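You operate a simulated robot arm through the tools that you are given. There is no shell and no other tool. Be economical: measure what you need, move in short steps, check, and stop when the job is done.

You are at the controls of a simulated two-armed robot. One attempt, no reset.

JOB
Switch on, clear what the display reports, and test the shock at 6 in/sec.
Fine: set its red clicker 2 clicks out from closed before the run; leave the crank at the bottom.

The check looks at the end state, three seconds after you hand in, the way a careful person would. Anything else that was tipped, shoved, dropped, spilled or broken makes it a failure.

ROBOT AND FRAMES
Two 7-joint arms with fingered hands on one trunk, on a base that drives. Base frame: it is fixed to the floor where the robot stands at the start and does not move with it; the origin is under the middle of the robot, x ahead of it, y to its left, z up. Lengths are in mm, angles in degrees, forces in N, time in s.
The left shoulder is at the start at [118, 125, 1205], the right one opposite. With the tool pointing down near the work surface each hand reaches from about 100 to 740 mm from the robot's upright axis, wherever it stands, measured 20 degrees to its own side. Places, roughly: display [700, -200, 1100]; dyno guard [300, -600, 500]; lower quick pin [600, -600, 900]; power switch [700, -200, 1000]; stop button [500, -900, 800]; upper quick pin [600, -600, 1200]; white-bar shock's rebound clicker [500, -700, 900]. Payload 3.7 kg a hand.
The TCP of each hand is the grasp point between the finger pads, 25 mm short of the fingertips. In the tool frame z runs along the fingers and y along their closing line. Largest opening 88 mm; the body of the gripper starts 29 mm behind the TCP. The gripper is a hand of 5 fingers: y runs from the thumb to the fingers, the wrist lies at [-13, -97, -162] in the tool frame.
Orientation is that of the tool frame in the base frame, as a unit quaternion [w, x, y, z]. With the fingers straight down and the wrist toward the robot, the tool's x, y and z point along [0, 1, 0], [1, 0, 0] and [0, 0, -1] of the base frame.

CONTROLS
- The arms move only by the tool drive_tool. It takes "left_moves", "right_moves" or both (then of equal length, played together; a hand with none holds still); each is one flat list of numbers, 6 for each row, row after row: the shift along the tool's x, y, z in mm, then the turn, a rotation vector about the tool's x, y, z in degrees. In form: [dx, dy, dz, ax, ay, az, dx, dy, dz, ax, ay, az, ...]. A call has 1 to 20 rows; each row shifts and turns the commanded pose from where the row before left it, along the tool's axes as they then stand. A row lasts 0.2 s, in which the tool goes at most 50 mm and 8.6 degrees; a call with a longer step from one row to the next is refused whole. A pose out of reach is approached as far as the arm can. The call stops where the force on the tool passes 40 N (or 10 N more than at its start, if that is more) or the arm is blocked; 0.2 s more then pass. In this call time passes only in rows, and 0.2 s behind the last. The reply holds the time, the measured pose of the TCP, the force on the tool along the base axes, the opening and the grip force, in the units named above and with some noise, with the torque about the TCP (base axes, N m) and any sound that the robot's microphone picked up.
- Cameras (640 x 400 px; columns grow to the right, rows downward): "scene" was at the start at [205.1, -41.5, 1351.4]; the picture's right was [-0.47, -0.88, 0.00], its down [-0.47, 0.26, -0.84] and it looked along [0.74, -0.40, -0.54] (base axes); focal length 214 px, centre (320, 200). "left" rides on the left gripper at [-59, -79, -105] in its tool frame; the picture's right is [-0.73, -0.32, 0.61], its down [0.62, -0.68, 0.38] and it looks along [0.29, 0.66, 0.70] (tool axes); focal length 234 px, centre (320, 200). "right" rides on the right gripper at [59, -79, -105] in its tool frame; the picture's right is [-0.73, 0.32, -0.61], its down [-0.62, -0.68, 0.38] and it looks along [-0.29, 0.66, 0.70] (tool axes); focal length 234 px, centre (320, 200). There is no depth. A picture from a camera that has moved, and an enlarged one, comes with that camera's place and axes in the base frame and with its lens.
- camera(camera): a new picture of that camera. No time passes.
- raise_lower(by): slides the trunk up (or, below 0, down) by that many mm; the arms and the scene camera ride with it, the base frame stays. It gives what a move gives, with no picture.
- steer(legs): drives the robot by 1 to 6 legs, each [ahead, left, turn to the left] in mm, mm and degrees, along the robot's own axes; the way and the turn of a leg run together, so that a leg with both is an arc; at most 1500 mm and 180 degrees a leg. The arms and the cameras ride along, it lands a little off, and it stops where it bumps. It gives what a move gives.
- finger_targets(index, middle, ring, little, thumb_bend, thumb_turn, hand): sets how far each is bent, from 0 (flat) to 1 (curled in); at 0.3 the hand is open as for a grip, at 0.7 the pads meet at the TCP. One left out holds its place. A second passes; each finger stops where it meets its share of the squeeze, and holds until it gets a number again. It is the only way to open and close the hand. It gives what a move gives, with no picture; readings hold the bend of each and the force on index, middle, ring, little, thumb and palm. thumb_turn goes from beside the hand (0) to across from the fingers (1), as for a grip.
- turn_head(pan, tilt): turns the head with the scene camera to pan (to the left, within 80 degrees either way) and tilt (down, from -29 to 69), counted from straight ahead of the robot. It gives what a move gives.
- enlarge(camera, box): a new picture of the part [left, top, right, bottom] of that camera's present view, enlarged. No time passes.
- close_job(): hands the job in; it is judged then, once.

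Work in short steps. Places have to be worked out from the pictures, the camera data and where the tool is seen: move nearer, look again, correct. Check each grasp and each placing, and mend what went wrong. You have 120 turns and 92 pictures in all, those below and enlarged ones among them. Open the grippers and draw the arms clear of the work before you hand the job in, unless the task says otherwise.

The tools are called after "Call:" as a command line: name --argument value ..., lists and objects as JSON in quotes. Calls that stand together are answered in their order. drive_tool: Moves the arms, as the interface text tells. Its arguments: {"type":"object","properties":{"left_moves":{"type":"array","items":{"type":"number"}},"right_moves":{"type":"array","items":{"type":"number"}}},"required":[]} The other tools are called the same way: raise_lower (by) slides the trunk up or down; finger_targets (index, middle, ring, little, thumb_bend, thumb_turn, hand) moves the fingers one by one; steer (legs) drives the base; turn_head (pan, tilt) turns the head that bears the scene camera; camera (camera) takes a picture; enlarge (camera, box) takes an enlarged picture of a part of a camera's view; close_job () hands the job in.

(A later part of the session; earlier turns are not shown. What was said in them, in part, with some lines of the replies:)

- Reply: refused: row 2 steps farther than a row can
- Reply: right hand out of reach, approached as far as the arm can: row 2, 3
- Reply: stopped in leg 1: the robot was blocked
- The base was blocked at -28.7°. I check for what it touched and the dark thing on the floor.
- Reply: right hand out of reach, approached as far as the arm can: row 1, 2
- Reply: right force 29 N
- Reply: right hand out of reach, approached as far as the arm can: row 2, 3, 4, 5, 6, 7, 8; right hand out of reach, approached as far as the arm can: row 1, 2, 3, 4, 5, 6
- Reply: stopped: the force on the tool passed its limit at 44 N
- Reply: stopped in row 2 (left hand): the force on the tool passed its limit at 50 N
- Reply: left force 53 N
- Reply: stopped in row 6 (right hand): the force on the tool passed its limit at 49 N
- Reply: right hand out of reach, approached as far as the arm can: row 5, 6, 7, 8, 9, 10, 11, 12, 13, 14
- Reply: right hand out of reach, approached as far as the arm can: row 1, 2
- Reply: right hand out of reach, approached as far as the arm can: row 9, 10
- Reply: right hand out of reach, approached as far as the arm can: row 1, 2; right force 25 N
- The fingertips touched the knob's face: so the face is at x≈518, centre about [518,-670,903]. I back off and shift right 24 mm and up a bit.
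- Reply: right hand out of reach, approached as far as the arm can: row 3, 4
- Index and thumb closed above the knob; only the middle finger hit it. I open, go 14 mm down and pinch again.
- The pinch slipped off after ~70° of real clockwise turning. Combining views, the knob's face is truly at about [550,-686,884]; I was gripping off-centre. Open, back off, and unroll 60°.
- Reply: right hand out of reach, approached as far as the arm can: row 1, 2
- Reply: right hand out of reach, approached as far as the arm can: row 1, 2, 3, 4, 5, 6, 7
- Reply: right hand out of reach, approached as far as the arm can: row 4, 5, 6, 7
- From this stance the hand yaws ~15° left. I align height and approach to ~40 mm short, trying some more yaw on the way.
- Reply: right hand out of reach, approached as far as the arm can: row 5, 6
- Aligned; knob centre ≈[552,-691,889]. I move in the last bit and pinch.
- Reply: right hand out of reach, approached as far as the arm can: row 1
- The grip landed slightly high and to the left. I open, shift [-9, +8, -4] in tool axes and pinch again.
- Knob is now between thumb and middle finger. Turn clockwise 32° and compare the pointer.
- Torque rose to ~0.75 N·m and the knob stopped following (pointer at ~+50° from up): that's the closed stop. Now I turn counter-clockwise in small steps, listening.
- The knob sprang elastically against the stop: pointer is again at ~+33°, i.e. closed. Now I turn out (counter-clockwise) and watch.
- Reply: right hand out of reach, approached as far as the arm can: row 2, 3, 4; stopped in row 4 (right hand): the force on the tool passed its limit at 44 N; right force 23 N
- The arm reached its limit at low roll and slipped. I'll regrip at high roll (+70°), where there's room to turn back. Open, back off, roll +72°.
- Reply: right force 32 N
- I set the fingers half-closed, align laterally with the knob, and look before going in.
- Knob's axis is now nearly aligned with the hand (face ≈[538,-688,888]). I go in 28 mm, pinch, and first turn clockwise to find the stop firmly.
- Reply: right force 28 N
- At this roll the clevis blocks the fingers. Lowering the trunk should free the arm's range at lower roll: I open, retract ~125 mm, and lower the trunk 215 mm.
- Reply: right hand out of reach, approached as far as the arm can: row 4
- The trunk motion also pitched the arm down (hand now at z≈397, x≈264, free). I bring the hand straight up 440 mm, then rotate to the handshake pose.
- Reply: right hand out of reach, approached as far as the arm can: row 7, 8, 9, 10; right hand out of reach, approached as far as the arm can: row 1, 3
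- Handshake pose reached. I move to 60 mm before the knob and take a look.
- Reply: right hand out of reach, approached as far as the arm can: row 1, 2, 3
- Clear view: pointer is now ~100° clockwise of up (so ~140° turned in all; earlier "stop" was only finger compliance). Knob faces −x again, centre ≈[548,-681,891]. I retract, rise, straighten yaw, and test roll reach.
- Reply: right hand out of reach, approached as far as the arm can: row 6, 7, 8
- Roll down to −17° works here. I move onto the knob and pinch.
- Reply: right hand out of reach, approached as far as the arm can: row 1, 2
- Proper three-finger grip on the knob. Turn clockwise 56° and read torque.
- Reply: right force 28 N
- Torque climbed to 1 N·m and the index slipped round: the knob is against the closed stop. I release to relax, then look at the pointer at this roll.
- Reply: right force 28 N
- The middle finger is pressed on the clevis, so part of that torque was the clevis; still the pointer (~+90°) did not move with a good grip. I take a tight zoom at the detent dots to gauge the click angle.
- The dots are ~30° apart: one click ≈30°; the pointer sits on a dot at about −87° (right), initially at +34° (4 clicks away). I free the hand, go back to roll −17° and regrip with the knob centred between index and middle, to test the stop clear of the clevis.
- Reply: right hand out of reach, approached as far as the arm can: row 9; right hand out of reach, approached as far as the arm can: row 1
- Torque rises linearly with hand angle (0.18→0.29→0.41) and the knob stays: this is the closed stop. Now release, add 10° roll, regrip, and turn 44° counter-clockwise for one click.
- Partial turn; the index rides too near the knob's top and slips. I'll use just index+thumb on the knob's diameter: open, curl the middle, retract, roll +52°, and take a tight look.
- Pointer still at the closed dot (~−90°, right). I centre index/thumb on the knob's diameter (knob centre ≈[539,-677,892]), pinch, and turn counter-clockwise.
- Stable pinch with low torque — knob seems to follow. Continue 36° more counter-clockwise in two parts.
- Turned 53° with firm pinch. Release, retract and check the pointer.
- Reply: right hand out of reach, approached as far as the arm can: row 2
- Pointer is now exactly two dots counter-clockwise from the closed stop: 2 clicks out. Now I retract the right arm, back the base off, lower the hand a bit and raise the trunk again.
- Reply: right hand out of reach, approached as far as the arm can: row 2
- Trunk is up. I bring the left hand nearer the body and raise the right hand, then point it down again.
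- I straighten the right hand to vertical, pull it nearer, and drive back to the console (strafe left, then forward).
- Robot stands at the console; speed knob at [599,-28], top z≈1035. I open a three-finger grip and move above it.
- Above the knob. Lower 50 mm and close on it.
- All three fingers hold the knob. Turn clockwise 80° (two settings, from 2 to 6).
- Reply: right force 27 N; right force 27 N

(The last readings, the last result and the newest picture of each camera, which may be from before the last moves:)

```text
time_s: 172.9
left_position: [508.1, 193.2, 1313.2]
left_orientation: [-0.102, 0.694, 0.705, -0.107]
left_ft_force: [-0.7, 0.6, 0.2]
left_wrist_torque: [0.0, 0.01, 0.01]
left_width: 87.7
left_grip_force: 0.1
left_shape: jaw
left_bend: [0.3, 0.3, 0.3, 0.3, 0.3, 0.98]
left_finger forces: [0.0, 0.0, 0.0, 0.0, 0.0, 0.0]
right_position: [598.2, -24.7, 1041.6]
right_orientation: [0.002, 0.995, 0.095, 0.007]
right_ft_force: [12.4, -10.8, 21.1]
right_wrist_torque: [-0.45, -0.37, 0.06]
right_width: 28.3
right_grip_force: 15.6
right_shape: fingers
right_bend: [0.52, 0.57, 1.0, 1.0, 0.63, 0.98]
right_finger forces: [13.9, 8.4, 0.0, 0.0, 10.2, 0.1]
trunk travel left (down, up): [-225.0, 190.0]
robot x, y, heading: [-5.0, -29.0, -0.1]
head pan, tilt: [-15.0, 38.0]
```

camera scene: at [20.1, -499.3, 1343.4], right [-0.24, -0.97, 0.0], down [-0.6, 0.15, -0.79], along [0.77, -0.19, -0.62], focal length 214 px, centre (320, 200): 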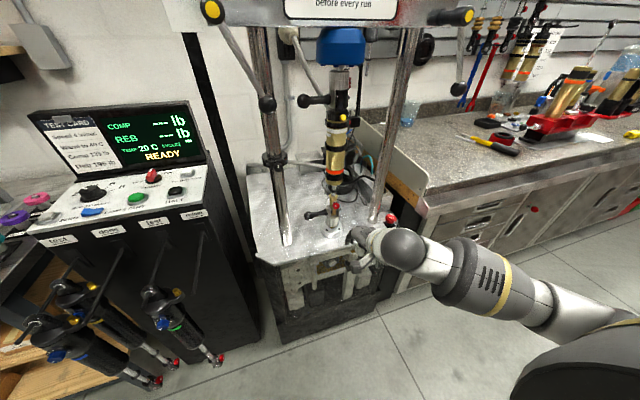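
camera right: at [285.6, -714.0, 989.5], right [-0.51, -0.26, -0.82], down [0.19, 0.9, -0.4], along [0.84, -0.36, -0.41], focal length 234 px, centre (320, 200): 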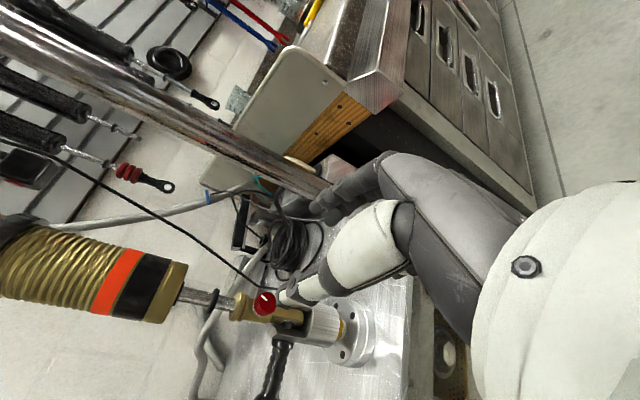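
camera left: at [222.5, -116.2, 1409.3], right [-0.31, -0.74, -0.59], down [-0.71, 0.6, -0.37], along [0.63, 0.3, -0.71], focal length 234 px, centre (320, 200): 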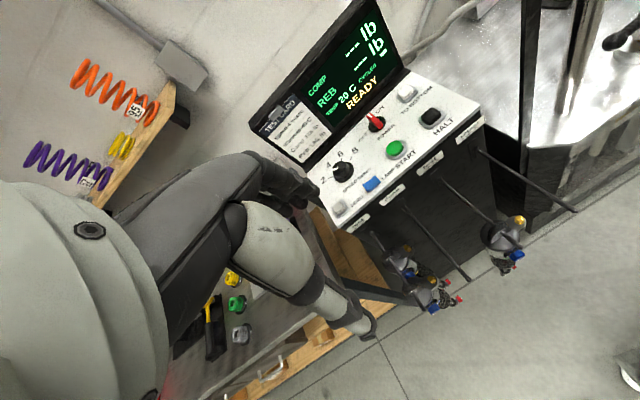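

Torque stayed low, so the knob followed. Release, lift, unroll, and form the pointing finger over START; then take a picture to check the knob.

Call:
finger_targets --hand "right" --index 0.36 --middle 0.36 --thumb_bend 0.36

Call:
drive_tool --right_moves '[0, 0, -30, 0, 0, 0, 0, 0, -40, 0, 0, 0, 0, 0, -10, 0, 0, -8, 0, 0, 0, 0, 0, -8, 0, 0, 0, 0, 0, -8, 0, 0, 0, 0, 0, -8, 0, 0, 0, 0, 0, -8, 0, 0, 0, 0, 0, -8, 0, 0, 0, 0, 0, -8, 0, 0, 0, 0, 0, -8, 0, 0, 0, 0, 0, -8, 0, 0, 0, 0, 0, -8, -40, -24, 0, 0, 0, 0, -40, -24, 0, 0, 0, 0, -45, -22, 0, 0, 0, 0]'

Call:
finger_targets --hand "right" --index 0.6 --middle 1 --ring 1 --little 1 --thumb_bend 1 --thumb_turn 0

Call:
turn_head --pan -15 --tilt 38

Call:
camera --camera "right"

```text
time_s: 173.9
left_position: [508.1, 195.9, 1312.3]
left_orientation: [-0.101, 0.695, 0.704, -0.107]
left_ft_force: [0.0, 0.2, 0.4]
left_wrist_torque: [0.01, 0.02, 0.0]
left_width: 87.8
left_grip_force: 0.0
left_shape: jaw
left_bend: [0.3, 0.3, 0.3, 0.3, 0.3, 0.98]
left_finger forces: [0.0, 0.0, 0.1, 0.0, 0.0, 0.0]
right_position: [598.8, -23.3, 1041.9]
right_orientation: [0.0, 0.995, 0.097, 0.005]
right_ft_force: [-0.5, 0.1, 0.3]
right_wrist_torque: [-0.04, -0.03, -0.03]
right_width: 71.6
right_grip_force: 0.2
right_shape: fingers
right_bend: [0.36, 0.36, 1.0, 1.0, 0.36, 0.98]
right_finger forces: [0.0, 0.0, 0.0, 0.1, 0.1, 0.0]
trunk travel left (down, up): [-225.0, 190.0]
robot x, y, heading: [-3.5, -31.6, 0.1]
head pan, tilt: [-15.0, 38.0]
```

```text
time_s: 177.1
left_position: [508.3, 194.8, 1314.4]
left_orientation: [-0.101, 0.694, 0.704, -0.106]
left_ft_force: [-0.2, 0.5, -0.8]
left_wrist_torque: [0.03, -0.02, -0.02]
left_width: 87.9
left_grip_force: 0.0
left_shape: jaw
left_bend: [0.3, 0.3, 0.3, 0.3, 0.3, 0.98]
left_finger forces: [0.1, 0.1, 0.0, 0.0, 0.0, 0.0]
right_position: [531.0, -150.9, 1123.9]
right_orientation: [0.003, 0.7, 0.714, 0.004]
right_ft_force: [0.0, -0.9, 0.3]
right_wrist_torque: [0.02, -0.03, 0.01]
right_width: 72.0
right_grip_force: 0.1
right_shape: fingers
right_bend: [0.36, 0.36, 1.0, 1.0, 0.36, 0.98]
right_finger forces: [0.0, 0.0, 0.1, 0.1, 0.0, 0.1]
trunk travel left (down, up): [-225.0, 190.0]
robot x, y, heading: [-2.3, -27.2, -0.0]
head pan, tilt: [-15.0, 38.0]
```

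```text
time_s: 178.1
left_position: [508.3, 195.6, 1313.8]
left_orientation: [-0.101, 0.695, 0.704, -0.108]
left_ft_force: [-0.3, 0.2, 0.1]
left_wrist_torque: [0.0, 0.01, 0.0]
left_width: 87.8
left_grip_force: 0.0
left_shape: jaw
left_bend: [0.3, 0.3, 0.3, 0.3, 0.3, 0.98]
left_finger forces: [0.1, 0.1, 0.0, 0.1, 0.0, 0.0]
right_position: [529.9, -149.1, 1123.9]
right_orientation: [0.004, 0.7, 0.714, 0.002]
right_ft_force: [0.7, 0.0, -0.3]
right_wrist_torque: [0.0, 0.01, 0.0]
right_width: 46.6
right_grip_force: 0.0
right_shape: fingers
right_bend: [0.6, 1.0, 1.0, 1.0, 1.0, 0.0]
right_finger forces: [0.1, 0.0, 0.0, 0.1, 0.0, 0.0]
trunk travel left (down, up): [-225.0, 190.0]
robot x, y, heading: [0.2, -32.3, 0.2]
head pan, tilt: [-15.0, 38.0]
```

```text
time_s: 178.7
left_position: [508.3, 194.5, 1313.9]
left_orientation: [-0.102, 0.695, 0.704, -0.107]
left_ft_force: [-0.7, -1.4, 0.4]
left_wrist_torque: [-0.02, 0.06, -0.01]
left_width: 87.8
left_grip_force: 0.1
left_shape: jaw
left_bend: [0.3, 0.3, 0.3, 0.3, 0.3, 0.98]
left_finger forces: [0.1, 0.1, 0.1, 0.1, 0.0, 0.0]
right_position: [530.5, -149.2, 1123.6]
right_orientation: [0.004, 0.7, 0.714, 0.002]
right_ft_force: [-0.3, -0.3, 0.1]
right_wrist_torque: [-0.01, 0.01, 0.02]
right_width: 46.4
right_grip_force: 0.0
right_shape: fingers
right_bend: [0.6, 1.0, 1.0, 1.0, 1.0, 0.0]
right_finger forces: [0.0, 0.1, 0.0, 0.1, 0.1, 0.0]
trunk travel left (down, up): [-225.0, 190.0]
robot x, y, heading: [-1.6, -33.7, -0.1]
head pan, tilt: [-15.0, 38.0]
```

```text
1 pictures are left
camera right: at [451.9, -90.8, 1227.5], right [0.33, -0.72, 0.61], down [-0.67, -0.64, -0.39], along [0.67, -0.28, -0.69], focal length 234 px, centre (320, 200)
```

right: 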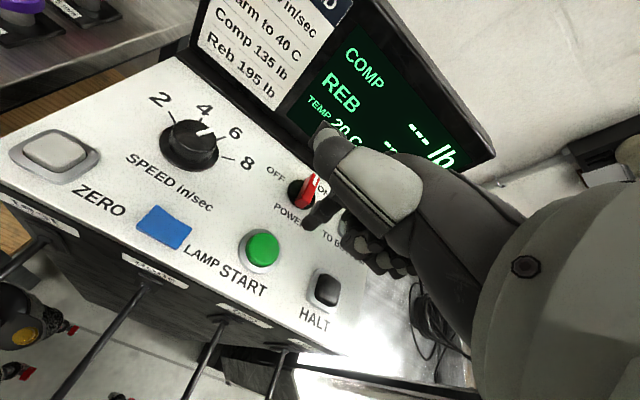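

Pointer now lines up with 6. Display is up. I press START: move the fingertip over the green button and push down in small steps.

Call:
drive_tool --right_moves '[-3, -4, 30, 0, 0, 0, 0, 0, 30, 0, 0, 0, 0, 0, 20, 0, 0, 0, 0, 0, 6, 0, 0, 0]'

Call:
drive_tool --right_moves '[0, 0, 4, 0, 0, 0, 0, 0, 4, 0, 0, 0]'

```text
time_s: 179.7
left_position: [507.4, 194.4, 1313.5]
left_orientation: [-0.1, 0.695, 0.704, -0.107]
left_ft_force: [-0.6, -0.3, 0.1]
left_wrist_torque: [0.02, 0.04, 0.01]
left_width: 87.6
left_grip_force: 0.2
left_shape: jaw
left_bend: [0.3, 0.3, 0.3, 0.3, 0.3, 0.98]
left_finger forces: [0.0, 0.0, 0.0, 0.0, 0.0, 0.1]
right_position: [528.3, -152.4, 1037.9]
right_orientation: [0.005, 0.701, 0.713, 0.004]
right_ft_force: [0.3, 0.8, 6.1]
right_wrist_torque: [0.06, -0.12, 0.02]
right_width: 46.2
right_grip_force: 2.8
right_shape: fingers
right_bend: [0.6, 1.0, 1.0, 1.0, 1.0, 0.0]
right_finger forces: [5.2, 0.1, 0.0, 0.0, 0.0, 0.0]
trunk travel left (down, up): [-225.0, 190.0]
robot x, y, heading: [-1.2, -35.9, 0.3]
head pan, tilt: [-15.0, 38.0]
heard: click
```

```text
time_s: 180.4
left_position: [509.0, 194.9, 1311.5]
left_orientation: [-0.101, 0.695, 0.703, -0.107]
left_ft_force: [0.2, 0.8, -0.1]
left_wrist_torque: [-0.01, 0.0, 0.01]
left_width: 87.9
left_grip_force: 0.0
left_shape: jaw
left_bend: [0.3, 0.3, 0.3, 0.3, 0.3, 0.98]
left_finger forces: [0.0, 0.0, 0.1, 0.1, 0.0, 0.0]
right_position: [533.5, -151.6, 1034.8]
right_orientation: [0.01, 0.701, 0.713, 0.015]
right_ft_force: [0.4, 0.6, 22.6]
right_wrist_torque: [0.19, -0.33, -0.01]
right_width: 47.4
right_grip_force: 10.9
right_shape: fingers
right_bend: [0.63, 1.0, 1.0, 1.0, 1.0, 0.0]
right_finger forces: [22.8, 0.0, 0.1, 0.1, 0.0, 0.0]
trunk travel left (down, up): [-225.0, 190.0]
robot x, y, heading: [-0.6, -29.5, -0.1]
head pan, tilt: [-15.0, 38.0]
stopped in row 2 (right hand): the force on the tool passed its limit at 41 N (the readings are from after the stop); the commanded pose is now the measured one
```

A click was heard: START pressed. I lift the finger, hover near HALT/TO BOTTOM and listen to the run.

Call:
drive_tool --right_moves '[0, 0, -30, 0, 0, 0, 0, 0, -40, 0, 0, 0, 0, 0, 0, 0, 0, 0, 0, 0, 0, 0, 0, 0, 0, 0, 0, 0, 0, 0, 0, 0, 0, 0, 0, 0, 0, 0, 0, 0, 0, 0, 0, 0, 0, 0, 0, 0, 0, 0, 0, 0, 0, 0, 0, 0, 0, 0, 0, 0]'

Call:
drive_tool --right_moves '[0, 0, 0, 0, 0, 0, 0, 0, 0, 0, 0, 0, 0, 0, 0, 0, 0, 0, 0, 0, 0, 0, 0, 0, 0, 0, 0, 0, 0, 0, 0, 0, 0, 0, 0, 0, 0, 0, 0, 0, 0, 0, 0, 0, 0, 0, 0, 0, 0, 0, 0, 0, 0, 0, 0, 0, 0, 0, 0, 0, 0, 0, 0, 0, 0, 0, 0, 0, 0, 0, 0, 0, 0, 0, 0, 0, 0, 0, 0, 0, 0, 0, 0, 0, 0, 0, 0, 0, 0, 0, 0, 0, 0, 0, 0, 0, 0, 0, 0, 0, 0, 0, 0, 0, 0, 0, 0, 0, 0, 0, 0, 0, 0, 0, 0, 0, 0, 0, 0, 0]'

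```text
time_s: 182.6
left_position: [508.6, 195.5, 1313.1]
left_orientation: [-0.102, 0.694, 0.704, -0.108]
left_ft_force: [-0.1, 0.0, -0.5]
left_wrist_torque: [0.02, 0.04, -0.02]
left_width: 88.0
left_grip_force: 0.0
left_shape: jaw
left_bend: [0.3, 0.3, 0.3, 0.3, 0.3, 0.98]
left_finger forces: [0.0, 0.1, 0.1, 0.0, 0.2, 0.1]
right_position: [527.2, -154.1, 1103.4]
right_orientation: [0.007, 0.7, 0.714, 0.01]
right_ft_force: [0.1, -0.5, 0.8]
right_wrist_torque: [0.01, 0.0, 0.01]
right_width: 46.4
right_grip_force: 0.0
right_shape: fingers
right_bend: [0.6, 1.0, 1.0, 1.0, 1.0, 0.0]
right_finger forces: [0.1, 0.0, 0.0, 0.0, 0.0, 0.1]
trunk travel left (down, up): [-225.0, 190.0]
robot x, y, heading: [-2.5, -33.2, -0.1]
head pan, tilt: [-15.0, 38.0]
```

```text
time_s: 186.8
left_position: [506.7, 195.4, 1312.9]
left_orientation: [-0.101, 0.694, 0.705, -0.108]
left_ft_force: [-0.4, -0.6, 0.3]
left_wrist_torque: [0.02, 0.02, 0.05]
left_width: 87.9
left_grip_force: 0.0
left_shape: jaw
left_bend: [0.3, 0.3, 0.3, 0.3, 0.3, 0.98]
left_finger forces: [0.0, 0.1, 0.1, 0.0, 0.1, 0.0]
right_position: [527.3, -153.2, 1104.5]
right_orientation: [0.008, 0.701, 0.713, 0.009]
right_ft_force: [0.1, -0.5, -0.6]
right_wrist_torque: [-0.02, 0.01, 0.02]
right_width: 46.4
right_grip_force: 0.3
right_shape: fingers
right_bend: [0.6, 1.0, 1.0, 1.0, 1.0, 0.0]
right_finger forces: [0.1, 0.1, 0.0, 0.1, 0.1, 0.0]
trunk travel left (down, up): [-225.0, 190.0]
robot x, y, heading: [1.3, -32.0, -0.2]
head pan, tilt: [-15.0, 38.0]
```

No running noise is reported; I move the hand clear of the display view and wait ~25 s for the run.

Call:
drive_tool --right_moves '[-40, -10, 0, 0, 0, 0, -40, -15, 0, 0, 0, 0, 0, 0, 0, 0, 0, 0, 0, 0, 0, 0, 0, 0, 0, 0, 0, 0, 0, 0, 0, 0, 0, 0, 0, 0, 0, 0, 0, 0, 0, 0, 0, 0, 0, 0, 0, 0, 0, 0, 0, 0, 0, 0, 0, 0, 0, 0, 0, 0, 0, 0, 0, 0, 0, 0, 0, 0, 0, 0, 0, 0, 0, 0, 0, 0, 0, 0, 0, 0, 0, 0, 0, 0, 0, 0, 0, 0, 0, 0, 0, 0, 0, 0, 0, 0, 0, 0, 0, 0, 0, 0, 0, 0, 0, 0, 0, 0, 0, 0, 0, 0, 0, 0, 0, 0, 0, 0, 0, 0]'

Call:
drive_tool --right_moves '[0, 0, 0, 0, 0, 0, 0, 0, 0, 0, 0, 0, 0, 0, 0, 0, 0, 0, 0, 0, 0, 0, 0, 0, 0, 0, 0, 0, 0, 0, 0, 0, 0, 0, 0, 0, 0, 0, 0, 0, 0, 0, 0, 0, 0, 0, 0, 0, 0, 0, 0, 0, 0, 0, 0, 0, 0, 0, 0, 0, 0, 0, 0, 0, 0, 0, 0, 0, 0, 0, 0, 0, 0, 0, 0, 0, 0, 0, 0, 0, 0, 0, 0, 0, 0, 0, 0, 0, 0, 0, 0, 0, 0, 0, 0, 0, 0, 0, 0, 0, 0, 0, 0, 0, 0, 0, 0, 0, 0, 0, 0, 0, 0, 0, 0, 0, 0, 0, 0, 0]'

Call:
drive_tool --right_moves '[0, 0, 0, 0, 0, 0, 0, 0, 0, 0, 0, 0, 0, 0, 0, 0, 0, 0, 0, 0, 0, 0, 0, 0, 0, 0, 0, 0, 0, 0, 0, 0, 0, 0, 0, 0, 0, 0, 0, 0, 0, 0, 0, 0, 0, 0, 0, 0, 0, 0, 0, 0, 0, 0, 0, 0, 0, 0, 0, 0, 0, 0, 0, 0, 0, 0, 0, 0, 0, 0, 0, 0, 0, 0, 0, 0, 0, 0, 0, 0, 0, 0, 0, 0, 0, 0, 0, 0, 0, 0, 0, 0, 0, 0, 0, 0, 0, 0, 0, 0, 0, 0, 0, 0, 0, 0, 0, 0, 0, 0, 0, 0, 0, 0, 0, 0, 0, 0, 0, 0]'

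Call:
drive_tool --right_moves '[0, 0, 0, 0, 0, 0, 0, 0, 0, 0, 0, 0, 0, 0, 0, 0, 0, 0, 0, 0, 0, 0, 0, 0, 0, 0, 0, 0, 0, 0, 0, 0, 0, 0, 0, 0, 0, 0, 0, 0, 0, 0, 0, 0, 0, 0, 0, 0, 0, 0, 0, 0, 0, 0, 0, 0, 0, 0, 0, 0, 0, 0, 0, 0, 0, 0, 0, 0, 0, 0, 0, 0, 0, 0, 0, 0, 0, 0, 0, 0, 0, 0, 0, 0, 0, 0, 0, 0, 0, 0, 0, 0, 0, 0, 0, 0, 0, 0, 0, 0, 0, 0, 0, 0, 0, 0, 0, 0, 0, 0, 0, 0, 0, 0, 0, 0, 0, 0, 0, 0]'

Call:
drive_tool --right_moves '[0, 0, 0, 0, 0, 0, 0, 0, 0, 0, 0, 0, 0, 0, 0, 0, 0, 0, 0, 0, 0, 0, 0, 0, 0, 0, 0, 0, 0, 0, 0, 0, 0, 0, 0, 0, 0, 0, 0, 0, 0, 0, 0, 0, 0, 0, 0, 0, 0, 0, 0, 0, 0, 0, 0, 0, 0, 0, 0, 0, 0, 0, 0, 0, 0, 0, 0, 0, 0, 0, 0, 0, 0, 0, 0, 0, 0, 0, 0, 0, 0, 0, 0, 0, 0, 0, 0, 0, 0, 0, 0, 0, 0, 0, 0, 0, 0, 0, 0, 0, 0, 0, 0, 0, 0, 0, 0, 0, 0, 0, 0, 0, 0, 0, 0, 0, 0, 0, 0, 0]'

Call:
turn_head --pan -20 --tilt 32

```text
time_s: 191.0
left_position: [507.8, 194.7, 1311.8]
left_orientation: [-0.102, 0.695, 0.704, -0.108]
left_ft_force: [-0.3, -0.7, -0.9]
left_wrist_torque: [0.01, -0.02, -0.02]
left_width: 87.7
left_grip_force: 0.2
left_shape: jaw
left_bend: [0.3, 0.3, 0.3, 0.3, 0.3, 0.98]
left_finger forces: [0.0, 0.0, 0.1, 0.1, 0.0, 0.0]
right_position: [504.1, -234.2, 1102.0]
right_orientation: [0.008, 0.701, 0.713, 0.01]
right_ft_force: [-0.2, -0.4, -0.2]
right_wrist_torque: [0.0, 0.01, 0.02]
right_width: 46.4
right_grip_force: 0.1
right_shape: fingers
right_bend: [0.6, 1.0, 1.0, 1.0, 1.0, 0.0]
right_finger forces: [0.0, 0.0, 0.0, 0.0, 0.1, 0.0]
trunk travel left (down, up): [-225.0, 190.0]
robot x, y, heading: [0.0, -33.2, -0.2]
head pan, tilt: [-15.0, 38.0]
```

```text
time_s: 195.2
left_position: [508.5, 196.4, 1312.6]
left_orientation: [-0.101, 0.695, 0.704, -0.108]
left_ft_force: [-0.4, 0.3, 0.1]
left_wrist_torque: [0.0, -0.03, 0.0]
left_width: 87.9
left_grip_force: 0.1
left_shape: jaw
left_bend: [0.3, 0.3, 0.3, 0.3, 0.3, 0.98]
left_finger forces: [0.1, 0.0, 0.1, 0.1, 0.0, 0.1]
right_position: [503.9, -234.2, 1101.7]
right_orientation: [0.007, 0.701, 0.713, 0.01]
right_ft_force: [-0.4, 0.1, -0.5]
right_wrist_torque: [-0.02, 0.02, -0.02]
right_width: 46.5
right_grip_force: 0.0
right_shape: fingers
right_bend: [0.6, 1.0, 1.0, 1.0, 1.0, 0.0]
right_finger forces: [0.0, 0.1, 0.0, 0.0, 0.0, 0.0]
trunk travel left (down, up): [-225.0, 190.0]
robot x, y, heading: [1.0, -35.8, -0.1]
head pan, tilt: [-15.0, 38.0]
```

```text
time_s: 199.4
left_position: [507.9, 195.1, 1313.5]
left_orientation: [-0.102, 0.695, 0.703, -0.108]
left_ft_force: [-0.2, -0.2, -0.1]
left_wrist_torque: [-0.04, 0.01, 0.04]
left_width: 87.8
left_grip_force: 0.1
left_shape: jaw
left_bend: [0.3, 0.3, 0.3, 0.3, 0.3, 0.98]
left_finger forces: [0.0, 0.1, 0.1, 0.0, 0.0, 0.0]
right_position: [504.5, -235.9, 1101.2]
right_orientation: [0.008, 0.701, 0.713, 0.009]
right_ft_force: [-0.8, 0.3, 0.2]
right_wrist_torque: [-0.03, 0.0, -0.02]
right_width: 46.3
right_grip_force: 0.0
right_shape: fingers
right_bend: [0.6, 1.0, 1.0, 1.0, 1.0, 0.0]
right_finger forces: [0.0, 0.0, 0.0, 0.1, 0.0, 0.0]
trunk travel left (down, up): [-225.0, 190.0]
robot x, y, heading: [2.4, -35.8, -0.3]
head pan, tilt: [-15.0, 38.0]
```

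```text
time_s: 203.6
left_position: [508.2, 196.5, 1314.2]
left_orientation: [-0.101, 0.695, 0.704, -0.107]
left_ft_force: [-1.2, -0.3, -0.1]
left_wrist_torque: [0.0, 0.01, 0.0]
left_width: 87.6
left_grip_force: 0.1
left_shape: jaw
left_bend: [0.3, 0.3, 0.3, 0.3, 0.3, 0.98]
left_finger forces: [0.0, 0.0, 0.1, 0.0, 0.1, 0.1]
right_position: [503.9, -234.7, 1101.7]
right_orientation: [0.007, 0.701, 0.713, 0.011]
right_ft_force: [0.3, -0.3, 0.8]
right_wrist_torque: [0.01, -0.03, 0.04]
right_width: 46.6
right_grip_force: 0.2
right_shape: fingers
right_bend: [0.6, 1.0, 1.0, 1.0, 1.0, 0.0]
right_finger forces: [0.0, 0.0, 0.0, 0.1, 0.1, 0.0]
trunk travel left (down, up): [-225.0, 190.0]
robot x, y, heading: [1.4, -32.7, 0.2]
head pan, tilt: [-15.0, 38.0]
```

```text
time_s: 207.8
left_position: [508.8, 196.3, 1312.4]
left_orientation: [-0.101, 0.695, 0.704, -0.108]
left_ft_force: [0.2, 0.1, 0.3]
left_wrist_torque: [-0.01, 0.0, 0.04]
left_width: 87.7
left_grip_force: 0.1
left_shape: jaw
left_bend: [0.3, 0.3, 0.3, 0.3, 0.3, 0.98]
left_finger forces: [0.0, 0.0, 0.1, 0.0, 0.0, 0.0]
right_position: [504.6, -234.4, 1101.2]
right_orientation: [0.007, 0.701, 0.713, 0.01]
right_ft_force: [0.6, 0.9, 0.6]
right_wrist_torque: [0.01, -0.01, -0.01]
right_width: 46.3
right_grip_force: 0.0
right_shape: fingers
right_bend: [0.6, 1.0, 1.0, 1.0, 1.0, 0.0]
right_finger forces: [0.1, 0.0, 0.1, 0.0, 0.0, 0.0]
trunk travel left (down, up): [-225.0, 190.0]
robot x, y, heading: [5.1, -30.8, 0.0]
head pan, tilt: [-15.0, 38.0]
```

```text
time_s: 208.5
left_position: [507.4, 194.8, 1313.6]
left_orientation: [-0.101, 0.695, 0.703, -0.107]
left_ft_force: [0.6, 0.1, 0.3]
left_wrist_torque: [-0.02, 0.0, -0.05]
left_width: 88.1
left_grip_force: 0.0
left_shape: jaw
left_bend: [0.3, 0.3, 0.3, 0.3, 0.3, 0.98]
left_finger forces: [0.0, 0.0, 0.0, 0.0, 0.0, 0.0]
right_position: [503.1, -234.9, 1101.7]
right_orientation: [0.007, 0.701, 0.713, 0.01]
right_ft_force: [-0.6, 0.1, -0.5]
right_wrist_torque: [0.01, 0.01, 0.0]
right_width: 46.3
right_grip_force: 0.1
right_shape: fingers
right_bend: [0.6, 1.0, 1.0, 1.0, 1.0, 0.0]
right_finger forces: [0.0, 0.0, 0.0, 0.0, 0.0, 0.0]
trunk travel left (down, up): [-225.0, 190.0]
robot x, y, heading: [1.9, -30.3, 0.0]
head pan, tilt: [-20.0, 32.0]
```

Now I use the last picture on the console and display.

Call:
enlarge --camera "scene" --box '[200, 110, 420, 290]'

```text
2.22 times, centred on (310, 200) of scene
camera zoom: at [209.8, -61.8, 1352.6], right [-0.34, -0.94, 0.0], down [-0.5, 0.18, -0.85], along [0.8, -0.29, -0.53], focal length 477 px, centre (342, 200)
```

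zoom: 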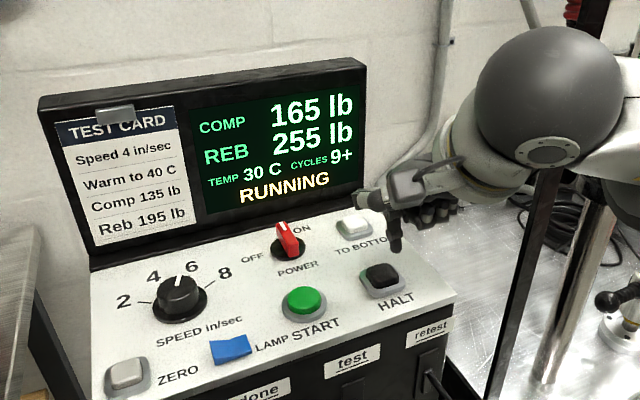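

RUNNING at speed 6: Comp 165, Reb 255, 30 °C. The card asks warming to 40 °C, so I let it run ~32 s more while hovering over HALT.

Call:
drive_tool --right_moves '[-7, 34, 10, 0, 0, 0, 0, 0, 10, 0, 0, 0, 0, 0, 0, 0, 0, 0, 0, 0, 0, 0, 0, 0, 0, 0, 0, 0, 0, 0, 0, 0, 0, 0, 0, 0, 0, 0, 0, 0, 0, 0, 0, 0, 0, 0, 0, 0, 0, 0, 0, 0, 0, 0, 0, 0, 0, 0, 0, 0, 0, 0, 0, 0, 0, 0, 0, 0, 0, 0, 0, 0, 0, 0, 0, 0, 0, 0, 0, 0, 0, 0, 0, 0, 0, 0, 0, 0, 0, 0, 0, 0, 0, 0, 0, 0, 0, 0, 0, 0, 0, 0, 0, 0, 0, 0, 0, 0, 0, 0, 0, 0, 0, 0, 0, 0, 0, 0, 0, 0]'

Call:
drive_tool --right_moves '[0, 0, 0, 0, 0, 0, 0, 0, 0, 0, 0, 0, 0, 0, 0, 0, 0, 0, 0, 0, 0, 0, 0, 0, 0, 0, 0, 0, 0, 0, 0, 0, 0, 0, 0, 0, 0, 0, 0, 0, 0, 0, 0, 0, 0, 0, 0, 0, 0, 0, 0, 0, 0, 0, 0, 0, 0, 0, 0, 0, 0, 0, 0, 0, 0, 0, 0, 0, 0, 0, 0, 0, 0, 0, 0, 0, 0, 0, 0, 0, 0, 0, 0, 0, 0, 0, 0, 0, 0, 0, 0, 0, 0, 0, 0, 0, 0, 0, 0, 0, 0, 0, 0, 0, 0, 0, 0, 0, 0, 0, 0, 0, 0, 0, 0, 0, 0, 0, 0, 0]'

Call:
drive_tool --right_moves '[0, 0, 0, 0, 0, 0, 0, 0, 0, 0, 0, 0, 0, 0, 0, 0, 0, 0, 0, 0, 0, 0, 0, 0, 0, 0, 0, 0, 0, 0, 0, 0, 0, 0, 0, 0, 0, 0, 0, 0, 0, 0, 0, 0, 0, 0, 0, 0, 0, 0, 0, 0, 0, 0, 0, 0, 0, 0, 0, 0, 0, 0, 0, 0, 0, 0, 0, 0, 0, 0, 0, 0, 0, 0, 0, 0, 0, 0, 0, 0, 0, 0, 0, 0, 0, 0, 0, 0, 0, 0, 0, 0, 0, 0, 0, 0, 0, 0, 0, 0, 0, 0, 0, 0, 0, 0, 0, 0, 0, 0, 0, 0, 0, 0, 0, 0, 0, 0, 0, 0]'

Call:
drive_tool --right_moves '[0, 0, 0, 0, 0, 0, 0, 0, 0, 0, 0, 0, 0, 0, 0, 0, 0, 0, 0, 0, 0, 0, 0, 0, 0, 0, 0, 0, 0, 0, 0, 0, 0, 0, 0, 0, 0, 0, 0, 0, 0, 0, 0, 0, 0, 0, 0, 0, 0, 0, 0, 0, 0, 0, 0, 0, 0, 0, 0, 0, 0, 0, 0, 0, 0, 0, 0, 0, 0, 0, 0, 0, 0, 0, 0, 0, 0, 0, 0, 0, 0, 0, 0, 0, 0, 0, 0, 0, 0, 0, 0, 0, 0, 0, 0, 0, 0, 0, 0, 0, 0, 0, 0, 0, 0, 0, 0, 0, 0, 0, 0, 0, 0, 0, 0, 0, 0, 0, 0, 0]'

Call:
drive_tool --right_moves '[0, 0, 0, 0, 0, 0, 0, 0, 0, 0, 0, 0, 0, 0, 0, 0, 0, 0, 0, 0, 0, 0, 0, 0, 0, 0, 0, 0, 0, 0, 0, 0, 0, 0, 0, 0, 0, 0, 0, 0, 0, 0, 0, 0, 0, 0, 0, 0, 0, 0, 0, 0, 0, 0, 0, 0, 0, 0, 0, 0, 0, 0, 0, 0, 0, 0, 0, 0, 0, 0, 0, 0, 0, 0, 0, 0, 0, 0, 0, 0, 0, 0, 0, 0, 0, 0, 0, 0, 0, 0, 0, 0, 0, 0, 0, 0, 0, 0, 0, 0, 0, 0, 0, 0, 0, 0, 0, 0, 0, 0, 0, 0, 0, 0, 0, 0, 0, 0, 0, 0]'

Call:
drive_tool --right_moves '[0, 0, 0, 0, 0, 0, 0, 0, 0, 0, 0, 0, 0, 0, 0, 0, 0, 0, 0, 0, 0, 0, 0, 0, 0, 0, 0, 0, 0, 0, 0, 0, 0, 0, 0, 0, 0, 0, 0, 0, 0, 0, 0, 0, 0, 0, 0, 0, 0, 0, 0, 0, 0, 0, 0, 0, 0, 0, 0, 0, 0, 0, 0, 0, 0, 0, 0, 0, 0, 0, 0, 0, 0, 0, 0, 0, 0, 0, 0, 0, 0, 0, 0, 0, 0, 0, 0, 0, 0, 0, 0, 0, 0, 0, 0, 0, 0, 0, 0, 0, 0, 0, 0, 0, 0, 0, 0, 0, 0, 0, 0, 0, 0, 0, 0, 0, 0, 0, 0, 0]'

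Call:
drive_tool --right_moves '[0, 0, 0, 0, 0, 0, 0, 0, 0, 0, 0, 0, 0, 0, 0, 0, 0, 0, 0, 0, 0, 0, 0, 0, 0, 0, 0, 0, 0, 0, 0, 0, 0, 0, 0, 0, 0, 0, 0, 0, 0, 0, 0, 0, 0, 0, 0, 0, 0, 0, 0, 0, 0, 0, 0, 0, 0, 0, 0, 0, 0, 0, 0, 0, 0, 0, 0, 0, 0, 0, 0, 0, 0, 0, 0, 0, 0, 0, 0, 0, 0, 0, 0, 0, 0, 0, 0, 0, 0, 0, 0, 0, 0, 0, 0, 0, 0, 0, 0, 0, 0, 0, 0, 0, 0, 0, 0, 0, 0, 0, 0, 0, 0, 0, 0, 0, 0, 0, 0, 0]'

Call:
drive_tool --right_moves '[0, 0, 0, 0, 0, 0, 0, 0, 0, 0, 0, 0, 0, 0, 0, 0, 0, 0, 0, 0, 0, 0, 0, 0, 0, 0, 0, 0, 0, 0, 0, 0, 0, 0, 0, 0, 0, 0, 0, 0, 0, 0, 0, 0, 0, 0, 0, 0, 0, 0, 0, 0, 0, 0, 0, 0, 0, 0, 0, 0, 0, 0, 0, 0, 0, 0, 0, 0, 0, 0, 0, 0, 0, 0, 0, 0, 0, 0, 0, 0, 0, 0, 0, 0, 0, 0, 0, 0, 0, 0, 0, 0, 0, 0, 0, 0, 0, 0, 0, 0, 0, 0, 0, 0, 0, 0, 0, 0, 0, 0, 0, 0, 0, 0, 0, 0, 0, 0, 0, 0]'

```text
time_s: 212.7
left_position: [507.9, 195.3, 1313.0]
left_orientation: [-0.101, 0.695, 0.704, -0.107]
left_ft_force: [0.0, -0.5, 0.6]
left_wrist_torque: [0.01, -0.02, -0.02]
left_width: 87.7
left_grip_force: 0.1
left_shape: jaw
left_bend: [0.3, 0.3, 0.3, 0.3, 0.3, 0.98]
left_finger forces: [0.1, 0.0, 0.1, 0.0, 0.0, 0.1]
right_position: [537.7, -238.1, 1082.0]
right_orientation: [0.008, 0.701, 0.713, 0.01]
right_ft_force: [-0.7, -0.3, -0.3]
right_wrist_torque: [0.0, -0.01, -0.02]
right_width: 46.3
right_grip_force: 0.0
right_shape: fingers
right_bend: [0.6, 1.0, 1.0, 1.0, 1.0, 0.0]
right_finger forces: [0.0, 0.0, 0.0, 0.0, 0.1, 0.0]
trunk travel left (down, up): [-225.0, 190.0]
robot x, y, heading: [-2.3, -35.3, 0.2]
head pan, tilt: [-20.0, 32.0]
```

```text
time_s: 216.9
left_position: [508.6, 195.5, 1312.8]
left_orientation: [-0.101, 0.695, 0.704, -0.108]
left_ft_force: [0.1, -0.3, -0.1]
left_wrist_torque: [-0.01, 0.0, -0.01]
left_width: 87.8
left_grip_force: 0.1
left_shape: jaw
left_bend: [0.3, 0.3, 0.3, 0.3, 0.3, 0.98]
left_finger forces: [0.2, 0.0, 0.0, 0.0, 0.0, 0.0]
right_position: [538.0, -239.2, 1081.2]
right_orientation: [0.007, 0.701, 0.713, 0.01]
right_ft_force: [-0.4, -0.1, -0.3]
right_wrist_torque: [-0.02, 0.0, -0.01]
right_width: 46.3
right_grip_force: 0.1
right_shape: fingers
right_bend: [0.6, 1.0, 1.0, 1.0, 1.0, 0.0]
right_finger forces: [0.0, 0.0, 0.0, 0.0, 0.0, 0.0]
trunk travel left (down, up): [-225.0, 190.0]
robot x, y, heading: [-2.2, -36.6, 0.0]
head pan, tilt: [-20.0, 32.0]
```

```text
time_s: 221.1
left_position: [509.4, 195.8, 1312.8]
left_orientation: [-0.102, 0.694, 0.704, -0.108]
left_ft_force: [0.3, 0.1, 1.4]
left_wrist_torque: [0.0, 0.01, 0.02]
left_width: 87.8
left_grip_force: 0.1
left_shape: jaw
left_bend: [0.3, 0.3, 0.3, 0.3, 0.3, 0.98]
left_finger forces: [0.0, 0.1, 0.0, 0.0, 0.1, 0.0]
right_position: [537.9, -238.8, 1082.0]
right_orientation: [0.007, 0.701, 0.713, 0.01]
right_ft_force: [0.2, 0.1, 0.1]
right_wrist_torque: [0.0, 0.0, 0.03]
right_width: 46.4
right_grip_force: 0.1
right_shape: fingers
right_bend: [0.6, 1.0, 1.0, 1.0, 1.0, 0.0]
right_finger forces: [0.0, 0.0, 0.0, 0.0, 0.1, 0.1]
trunk travel left (down, up): [-225.0, 190.0]
robot x, y, heading: [0.1, -34.0, 0.1]
head pan, tilt: [-20.0, 32.0]
```

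```text
time_s: 225.3
left_position: [508.6, 195.4, 1313.0]
left_orientation: [-0.101, 0.695, 0.704, -0.107]
left_ft_force: [-1.2, -0.1, 0.2]
left_wrist_torque: [-0.02, 0.04, -0.01]
left_width: 87.8
left_grip_force: 0.1
left_shape: jaw
left_bend: [0.3, 0.3, 0.3, 0.3, 0.3, 0.98]
left_finger forces: [0.1, 0.1, 0.1, 0.0, 0.1, 0.0]
right_position: [537.9, -238.2, 1081.3]
right_orientation: [0.006, 0.701, 0.713, 0.01]
right_ft_force: [0.5, 0.0, -0.9]
right_wrist_torque: [0.0, -0.04, 0.01]
right_width: 46.4
right_grip_force: 0.1
right_shape: fingers
right_bend: [0.6, 1.0, 1.0, 1.0, 1.0, 0.0]
right_finger forces: [0.0, 0.0, 0.1, 0.0, 0.1, 0.0]
trunk travel left (down, up): [-225.0, 190.0]
robot x, y, heading: [-0.3, -31.8, 0.2]
head pan, tilt: [-20.0, 32.0]
```

```text
time_s: 229.5
left_position: [509.1, 194.5, 1312.6]
left_orientation: [-0.101, 0.695, 0.704, -0.107]
left_ft_force: [0.8, 0.0, 0.7]
left_wrist_torque: [0.03, -0.02, -0.01]
left_width: 87.9
left_grip_force: 0.0
left_shape: jaw
left_bend: [0.3, 0.3, 0.3, 0.3, 0.3, 0.98]
left_finger forces: [0.0, 0.2, 0.1, 0.1, 0.0, 0.1]
right_position: [537.5, -239.0, 1082.0]
right_orientation: [0.007, 0.7, 0.714, 0.01]
right_ft_force: [-0.5, 0.3, 0.6]
right_wrist_torque: [0.03, 0.01, -0.01]
right_width: 46.2
right_grip_force: 0.1
right_shape: fingers
right_bend: [0.6, 1.0, 1.0, 1.0, 1.0, 0.0]
right_finger forces: [0.1, 0.1, 0.0, 0.0, 0.0, 0.0]
trunk travel left (down, up): [-225.0, 190.0]
robot x, y, heading: [-0.6, -35.0, 0.0]
head pan, tilt: [-20.0, 32.0]
```

```text
time_s: 233.7
left_position: [507.3, 194.9, 1313.5]
left_orientation: [-0.101, 0.695, 0.704, -0.107]
left_ft_force: [0.2, -0.3, 0.1]
left_wrist_torque: [0.02, 0.03, -0.04]
left_width: 87.9
left_grip_force: 0.0
left_shape: jaw
left_bend: [0.3, 0.3, 0.3, 0.3, 0.3, 0.98]
left_finger forces: [0.1, 0.0, 0.0, 0.1, 0.0, 0.0]
right_position: [538.3, -238.7, 1081.8]
right_orientation: [0.008, 0.701, 0.713, 0.01]
right_ft_force: [-0.6, -0.4, 0.7]
right_wrist_torque: [0.02, -0.01, 0.0]
right_width: 46.4
right_grip_force: 0.0
right_shape: fingers
right_bend: [0.6, 1.0, 1.0, 1.0, 1.0, 0.0]
right_finger forces: [0.0, 0.0, 0.1, 0.0, 0.1, 0.0]
trunk travel left (down, up): [-225.0, 190.0]
robot x, y, heading: [-1.6, -34.7, -0.1]
head pan, tilt: [-20.0, 32.0]
```

```text
time_s: 237.9
left_position: [507.7, 195.7, 1314.1]
left_orientation: [-0.101, 0.695, 0.703, -0.107]
left_ft_force: [-0.4, 0.1, -1.1]
left_wrist_torque: [-0.01, 0.01, -0.03]
left_width: 87.8
left_grip_force: 0.0
left_shape: jaw
left_bend: [0.3, 0.3, 0.3, 0.3, 0.3, 0.98]
left_finger forces: [0.0, 0.0, 0.0, 0.0, 0.1, 0.0]
right_position: [539.0, -237.4, 1081.9]
right_orientation: [0.007, 0.701, 0.713, 0.011]
right_ft_force: [-0.3, 0.3, -0.7]
right_wrist_torque: [0.0, 0.0, 0.04]
right_width: 46.8
right_grip_force: 0.1
right_shape: fingers
right_bend: [0.6, 1.0, 1.0, 1.0, 1.0, 0.0]
right_finger forces: [0.0, 0.0, 0.0, 0.1, 0.1, 0.0]
trunk travel left (down, up): [-225.0, 190.0]
robot x, y, heading: [-1.2, -30.6, -0.1]
head pan, tilt: [-20.0, 32.0]
```

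```text
time_s: 242.1
left_position: [508.2, 194.9, 1314.6]
left_orientation: [-0.102, 0.695, 0.703, -0.107]
left_ft_force: [0.4, 0.5, -0.4]
left_wrist_torque: [0.01, 0.01, -0.02]
left_width: 87.8
left_grip_force: 0.0
left_shape: jaw
left_bend: [0.3, 0.3, 0.3, 0.3, 0.3, 0.98]
left_finger forces: [0.1, 0.0, 0.1, 0.0, 0.0, 0.1]
right_position: [539.8, -237.9, 1082.1]
right_orientation: [0.007, 0.701, 0.713, 0.01]
right_ft_force: [0.4, 0.0, -0.4]
right_wrist_torque: [0.01, 0.04, -0.01]
right_width: 46.3
right_grip_force: 0.1
right_shape: fingers
right_bend: [0.6, 1.0, 1.0, 1.0, 1.0, 0.0]
right_finger forces: [0.0, 0.0, 0.1, 0.1, 0.0, 0.0]
trunk travel left (down, up): [-225.0, 190.0]
robot x, y, heading: [-2.7, -35.4, 0.3]
head pan, tilt: [-20.0, 32.0]
```

About 62 s run — should be past 40 °C. Press HALT in small steps.

Call:
drive_tool --right_moves '[-4, -1, 20, 0, 0, 0, 0, 0, 18, 0, 0, 0, 0, 0, 5, 0, 0, 0]'

Call:
drive_tool --right_moves '[0, 0, 3, 0, 0, 0, 0, 0, 3, 0, 0, 0]'

```text
time_s: 242.9
left_position: [508.4, 195.3, 1312.7]
left_orientation: [-0.101, 0.694, 0.704, -0.107]
left_ft_force: [0.2, -0.4, -0.1]
left_wrist_torque: [0.0, 0.0, -0.01]
left_width: 87.5
left_grip_force: 0.0
left_shape: jaw
left_bend: [0.3, 0.3, 0.3, 0.3, 0.3, 0.98]
left_finger forces: [0.0, 0.0, 0.0, 0.1, 0.0, 0.0]
right_position: [538.4, -240.1, 1040.3]
right_orientation: [0.009, 0.7, 0.714, 0.01]
right_ft_force: [0.6, 0.2, 2.1]
right_wrist_torque: [0.01, -0.05, -0.04]
right_width: 46.3
right_grip_force: 1.0
right_shape: fingers
right_bend: [0.6, 1.0, 1.0, 1.0, 1.0, 0.0]
right_finger forces: [2.3, 0.1, 0.1, 0.0, 0.0, 0.0]
trunk travel left (down, up): [-225.0, 190.0]
robot x, y, heading: [-1.5, -32.4, -0.1]
head pan, tilt: [-20.0, 32.0]
```

```text
time_s: 243.5
left_position: [506.1, 195.9, 1314.6]
left_orientation: [-0.1, 0.695, 0.704, -0.107]
left_ft_force: [-0.3, 0.2, 0.2]
left_wrist_torque: [0.01, 0.01, 0.01]
left_width: 88.0
left_grip_force: 0.1
left_shape: jaw
left_bend: [0.3, 0.3, 0.3, 0.3, 0.3, 0.98]
left_finger forces: [0.0, 0.0, 0.0, 0.1, 0.0, 0.1]
right_position: [539.0, -241.0, 1036.9]
right_orientation: [0.01, 0.7, 0.714, 0.013]
right_ft_force: [-0.2, 0.4, 14.0]
right_wrist_torque: [0.14, -0.29, 0.03]
right_width: 46.6
right_grip_force: 6.6
right_shape: fingers
right_bend: [0.6, 1.0, 1.0, 1.0, 1.0, 0.0]
right_finger forces: [13.7, 0.0, 0.0, 0.0, 0.1, 0.0]
trunk travel left (down, up): [-225.0, 190.0]
robot x, y, heading: [1.1, -32.9, -0.1]
head pan, tilt: [-20.0, 32.0]
heard: click
```

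HALT clicked. Lift, move to TO BOTTOM (~[659,-242]) and press until a click.

Call:
drive_tool --right_moves '[0, 0, -30, 0, 0, 0, 0, 0, -15, 0, 0, 0, -3, 32, 0, 0, 0, 0, -2, 32, 0, 0, 0, 0, -2, 30, 0, 0, 0, 0, 0, 0, 20, 0, 0, 0, 0, 0, 15, 0, 0, 0]'

Call:
drive_tool --right_moves '[0, 0, 4, 0, 0, 0, 0, 0, 3, 0, 0, 0]'

```text
time_s: 245.1
left_position: [507.5, 196.2, 1312.0]
left_orientation: [-0.101, 0.695, 0.704, -0.108]
left_ft_force: [0.2, -0.3, 0.7]
left_wrist_torque: [0.0, 0.0, 0.02]
left_width: 87.8
left_grip_force: 0.1
left_shape: jaw
left_bend: [0.3, 0.3, 0.3, 0.3, 0.3, 0.98]
left_finger forces: [0.1, 0.0, 0.1, 0.0, 0.0, 0.0]
right_position: [634.2, -248.8, 1044.7]
right_orientation: [0.008, 0.701, 0.713, 0.01]
right_ft_force: [1.2, -0.6, 0.1]
right_wrist_torque: [-0.02, 0.01, -0.04]
right_width: 46.4
right_grip_force: 0.1
right_shape: fingers
right_bend: [0.6, 1.0, 1.0, 1.0, 1.0, 0.0]
right_finger forces: [0.0, 0.1, 0.1, 0.0, 0.0, 0.0]
trunk travel left (down, up): [-225.0, 190.0]
robot x, y, heading: [-1.8, -32.5, -0.2]
head pan, tilt: [-20.0, 32.0]
```

```text
time_s: 245.7
left_position: [508.6, 195.6, 1313.9]
left_orientation: [-0.101, 0.694, 0.704, -0.107]
left_ft_force: [-0.2, -0.1, -0.6]
left_wrist_torque: [-0.01, 0.03, 0.02]
left_width: 88.1
left_grip_force: 0.0
left_shape: jaw
left_bend: [0.3, 0.3, 0.3, 0.3, 0.3, 0.98]
left_finger forces: [0.0, 0.0, 0.0, 0.0, 0.0, 0.0]
right_position: [633.6, -247.9, 1038.1]
right_orientation: [0.008, 0.701, 0.713, 0.011]
right_ft_force: [0.4, 1.0, 2.3]
right_wrist_torque: [0.02, -0.06, 0.02]
right_width: 46.4
right_grip_force: 1.2
right_shape: fingers
right_bend: [0.6, 1.0, 1.0, 1.0, 1.0, 0.0]
right_finger forces: [2.7, 0.1, 0.0, 0.1, 0.0, 0.0]
trunk travel left (down, up): [-225.0, 190.0]
robot x, y, heading: [-0.3, -32.5, 0.2]
head pan, tilt: [-20.0, 32.0]
heard: click
```

TO BOTTOM clicked. I lift, wait several seconds for the crank, then press once more in case it was still coasting.

Call:
drive_tool --right_moves '[0, 0, -25, 0, 0, 0, 0, 0, 0, 0, 0, 0, 0, 0, 0, 0, 0, 0, 0, 0, 0, 0, 0, 0, 0, 0, 0, 0, 0, 0, 0, 0, 0, 0, 0, 0, 0, 0, 0, 0, 0, 0, 0, 0, 0, 0, 0, 0, 0, 0, 0, 0, 0, 0, 0, 0, 0, 0, 0, 0, 0, 0, 0, 0, 0, 0, 0, 0, 0, 0, 0, 0, 0, 0, 0, 0, 0, 0, 0, 0, 0, 0, 0, 0, 0, 0, 0, 0, 0, 0, 0, 0, 0, 0, 0, 0, 0, 0, 0, 0, 0, 0, 0, 0, 0, 0, 0, 0, 0, 0, 0, 0, 0, 0, 0, 0, 0, 0, 0, 0]'

Call:
drive_tool --right_moves '[0, 0, 0, 0, 0, 0, 0, 0, 0, 0, 0, 0, 0, 0, 0, 0, 0, 0, 0, 0, 0, 0, 0, 0, 0, 0, 0, 0, 0, 0, 0, 0, 0, 0, 0, 0, 0, 0, 0, 0, 0, 0, 0, 0, 0, 0, 0, 0, 0, 0, 0, 0, 0, 0, 0, 0, 0, 0, 0, 0, 0, 0, 0, 0, 0, 0, 0, 0, 0, 0, 0, 0, 0, 0, 0, 0, 0, 0, 0, 0, 0, 0, 0, 0, 0, 0, 0, 0, 0, 0, 0, 0, 0, 0, 0, 0, 0, 0, 0, 0, 0, 0, 0, 0, 0, 0, 0, 0, 0, 0, 0, 0, 0, 0, 0, 0, 0, 0, 0, 0]'

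Call:
drive_tool --right_moves '[0, 0, 18, 0, 0, 0, 0, 0, 5, 0, 0, 0, 0, 0, 3, 0, 0, 0]'

```text
time_s: 249.9
left_position: [509.6, 195.1, 1313.9]
left_orientation: [-0.101, 0.694, 0.704, -0.107]
left_ft_force: [0.5, 0.5, -0.7]
left_wrist_torque: [0.01, -0.01, -0.01]
left_width: 88.0
left_grip_force: 0.2
left_shape: jaw
left_bend: [0.3, 0.3, 0.3, 0.3, 0.3, 0.98]
left_finger forces: [0.0, 0.1, 0.1, 0.0, 0.1, 0.1]
right_position: [635.7, -249.1, 1061.6]
right_orientation: [0.007, 0.701, 0.713, 0.009]
right_ft_force: [0.8, -0.3, -0.5]
right_wrist_torque: [0.0, 0.0, 0.01]
right_width: 46.5
right_grip_force: 0.1
right_shape: fingers
right_bend: [0.6, 1.0, 1.0, 1.0, 1.0, 0.0]
right_finger forces: [0.1, 0.1, 0.0, 0.1, 0.0, 0.0]
trunk travel left (down, up): [-225.0, 190.0]
robot x, y, heading: [-1.1, -29.4, 0.1]
head pan, tilt: [-20.0, 32.0]
```

```text
time_s: 254.1
left_position: [508.6, 195.3, 1312.8]
left_orientation: [-0.101, 0.694, 0.704, -0.108]
left_ft_force: [-0.1, 0.3, -0.1]
left_wrist_torque: [0.01, 0.03, -0.04]
left_width: 87.8
left_grip_force: 0.0
left_shape: jaw
left_bend: [0.3, 0.3, 0.3, 0.3, 0.3, 0.98]
left_finger forces: [0.0, 0.0, 0.0, 0.0, 0.0, 0.0]
right_position: [636.6, -250.6, 1061.5]
right_orientation: [0.007, 0.7, 0.714, 0.01]
right_ft_force: [-0.2, 0.1, -0.7]
right_wrist_torque: [-0.01, 0.0, -0.02]
right_width: 46.3
right_grip_force: 0.1
right_shape: fingers
right_bend: [0.6, 1.0, 1.0, 1.0, 1.0, 0.0]
right_finger forces: [0.1, 0.0, 0.1, 0.1, 0.1, 0.0]
trunk travel left (down, up): [-225.0, 190.0]
robot x, y, heading: [-3.1, -31.3, 0.0]
head pan, tilt: [-20.0, 32.0]
```

```text
time_s: 254.9
left_position: [508.8, 196.0, 1314.0]
left_orientation: [-0.101, 0.695, 0.704, -0.107]
left_ft_force: [0.3, -0.8, 0.2]
left_wrist_torque: [0.01, -0.02, 0.03]
left_width: 87.6
left_grip_force: 0.1
left_shape: jaw
left_bend: [0.3, 0.3, 0.3, 0.3, 0.3, 0.98]
left_finger forces: [0.1, 0.0, 0.0, 0.0, 0.0, 0.1]
right_position: [634.6, -248.6, 1036.3]
right_orientation: [0.007, 0.701, 0.713, 0.011]
right_ft_force: [0.5, -0.1, 5.0]
right_wrist_torque: [0.0, -0.1, -0.04]
right_width: 46.3
right_grip_force: 2.3
right_shape: fingers
right_bend: [0.6, 1.0, 1.0, 1.0, 1.0, 0.0]
right_finger forces: [4.3, 0.1, 0.0, 0.0, 0.1, 0.0]
trunk travel left (down, up): [-225.0, 190.0]
robot x, y, heading: [-1.0, -29.4, -0.1]
head pan, tilt: [-20.0, 32.0]
heard: click
```

Second click heard. I lift, withdraw the arm clear of the console, open the hand, and give the crank some seconds.

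Call:
drive_tool --right_moves '[0, 0, -35, 0, 0, 0, 0, 0, -40, 0, 0, 0, 0, -40, -10, 0, 0, 0, 0, -40, -10, 0, 0, 0, 0, -40, 0, 0, 0, 0, -10, -40, 0, 0, 0, 0, -10, -30, 0, 0, 0, 0]'

Call:
finger_targets --hand "right" --index 0.3 --middle 0.3 --ring 0.3 --little 0.3 --thumb_bend 0.3 --thumb_turn 1

Call:
drive_tool --right_moves '[0, 0, 0, 0, 0, 0, 0, 0, 0, 0, 0, 0, 0, 0, 0, 0, 0, 0, 0, 0, 0, 0, 0, 0, 0, 0, 0, 0, 0, 0, 0, 0, 0, 0, 0, 0, 0, 0, 0, 0, 0, 0, 0, 0, 0, 0, 0, 0, 0, 0, 0, 0, 0, 0, 0, 0, 0, 0, 0, 0, 0, 0, 0, 0, 0, 0, 0, 0, 0, 0, 0, 0, 0, 0, 0, 0, 0, 0, 0, 0, 0, 0, 0, 0, 0, 0, 0, 0, 0, 0, 0, 0, 0, 0, 0, 0, 0, 0, 0, 0, 0, 0, 0, 0, 0, 0, 0, 0, 0, 0, 0, 0, 0, 0, 0, 0, 0, 0, 0, 0]'

```text
time_s: 256.5
left_position: [508.5, 195.9, 1313.5]
left_orientation: [-0.101, 0.695, 0.704, -0.107]
left_ft_force: [0.4, 0.9, 0.4]
left_wrist_torque: [-0.03, -0.02, -0.02]
left_width: 87.8
left_grip_force: 0.0
left_shape: jaw
left_bend: [0.3, 0.3, 0.3, 0.3, 0.3, 0.98]
left_finger forces: [0.0, 0.1, 0.0, 0.0, 0.0, 0.0]
right_position: [453.4, -271.3, 1128.3]
right_orientation: [0.007, 0.7, 0.714, 0.009]
right_ft_force: [0.2, 0.0, 0.4]
right_wrist_torque: [0.01, -0.02, 0.01]
right_width: 46.3
right_grip_force: 0.0
right_shape: fingers
right_bend: [0.6, 1.0, 1.0, 1.0, 1.0, 0.0]
right_finger forces: [0.1, 0.1, 0.1, 0.0, 0.1, 0.0]
right hand out of reach, approached as far as the arm can: row 7
trunk travel left (down, up): [-225.0, 190.0]
robot x, y, heading: [-2.6, -32.3, 0.2]
head pan, tilt: [-20.0, 32.0]
```

```text
time_s: 257.5
left_position: [507.9, 195.5, 1312.9]
left_orientation: [-0.101, 0.694, 0.704, -0.108]
left_ft_force: [-0.2, 0.7, 0.0]
left_wrist_torque: [-0.01, -0.02, -0.01]
left_width: 87.9
left_grip_force: 0.0
left_shape: jaw
left_bend: [0.3, 0.3, 0.3, 0.3, 0.3, 0.98]
left_finger forces: [0.0, 0.0, 0.1, 0.0, 0.0, 0.0]
right_position: [453.9, -270.9, 1130.0]
right_orientation: [0.006, 0.701, 0.713, 0.01]
right_ft_force: [0.0, 0.4, -0.2]
right_wrist_torque: [-0.03, 0.01, 0.02]
right_width: 84.3
right_grip_force: 0.1
right_shape: fingers
right_bend: [0.3, 0.3, 0.3, 0.3, 0.3, 0.97]
right_finger forces: [0.1, 0.1, 0.0, 0.0, 0.0, 0.0]
trunk travel left (down, up): [-225.0, 190.0]
robot x, y, heading: [-3.0, -34.6, -0.1]
head pan, tilt: [-20.0, 32.0]
```

```text
time_s: 261.7
left_position: [507.6, 195.0, 1313.4]
left_orientation: [-0.101, 0.695, 0.704, -0.107]
left_ft_force: [0.1, -0.4, -1.0]
left_wrist_torque: [0.0, -0.01, -0.01]
left_width: 88.0
left_grip_force: 0.0
left_shape: jaw
left_bend: [0.3, 0.3, 0.3, 0.3, 0.3, 0.98]
left_finger forces: [0.1, 0.0, 0.0, 0.0, 0.1, 0.0]
right_position: [454.1, -272.6, 1129.0]
right_orientation: [0.007, 0.701, 0.714, 0.009]
right_ft_force: [0.0, -0.3, 0.5]
right_wrist_torque: [-0.06, 0.0, 0.01]
right_width: 84.2
right_grip_force: 0.1
right_shape: fingers
right_bend: [0.3, 0.3, 0.3, 0.3, 0.3, 0.97]
right_finger forces: [0.0, 0.1, 0.0, 0.0, 0.0, 0.1]
trunk travel left (down, up): [-225.0, 190.0]
robot x, y, heading: [-0.3, -29.1, -0.2]
head pan, tilt: [-20.0, 32.0]
```

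Hands are open and clear, the run was done, halted and the crank sent to the bottom. I hand in.

Call:
close_job

```text
The job is handed in.
```

I switched the dyno on, cleared both faults and ran the shock at 6 in/sec, but I had no pictures left to check the end state by eye.

- **Faults cleared:** "STOP IS LATCHED" (twisted the stop button free), then "GUARD OPEN" (pushed the guard shut). The display then read READY.
- **Red clicker:** closed to its stop, then turned out 2 clicks. I counted this by the pointer moving two dots, because the clicks made no sound.
- **Run:** the knob lined up with 6. The last reading I saw was Comp 165 lb, Reb 255 lb at 30 °C while running. I let it run about 35 s more to reach the card's 40 °C, but did not read the temperature again.
- **Crank:** I pressed HALT and heard it click. I then pressed TO BOTTOM twice and heard a click each time, but did not see the crank reach the bottom.
- **Contact:** early on, the robot's turn was blocked, probably by the left hand touching the dyno's pole. In later pictures nothing looked moved.
- **Shock shaft:** it swivelled in its lower mount while I worked the clicker.
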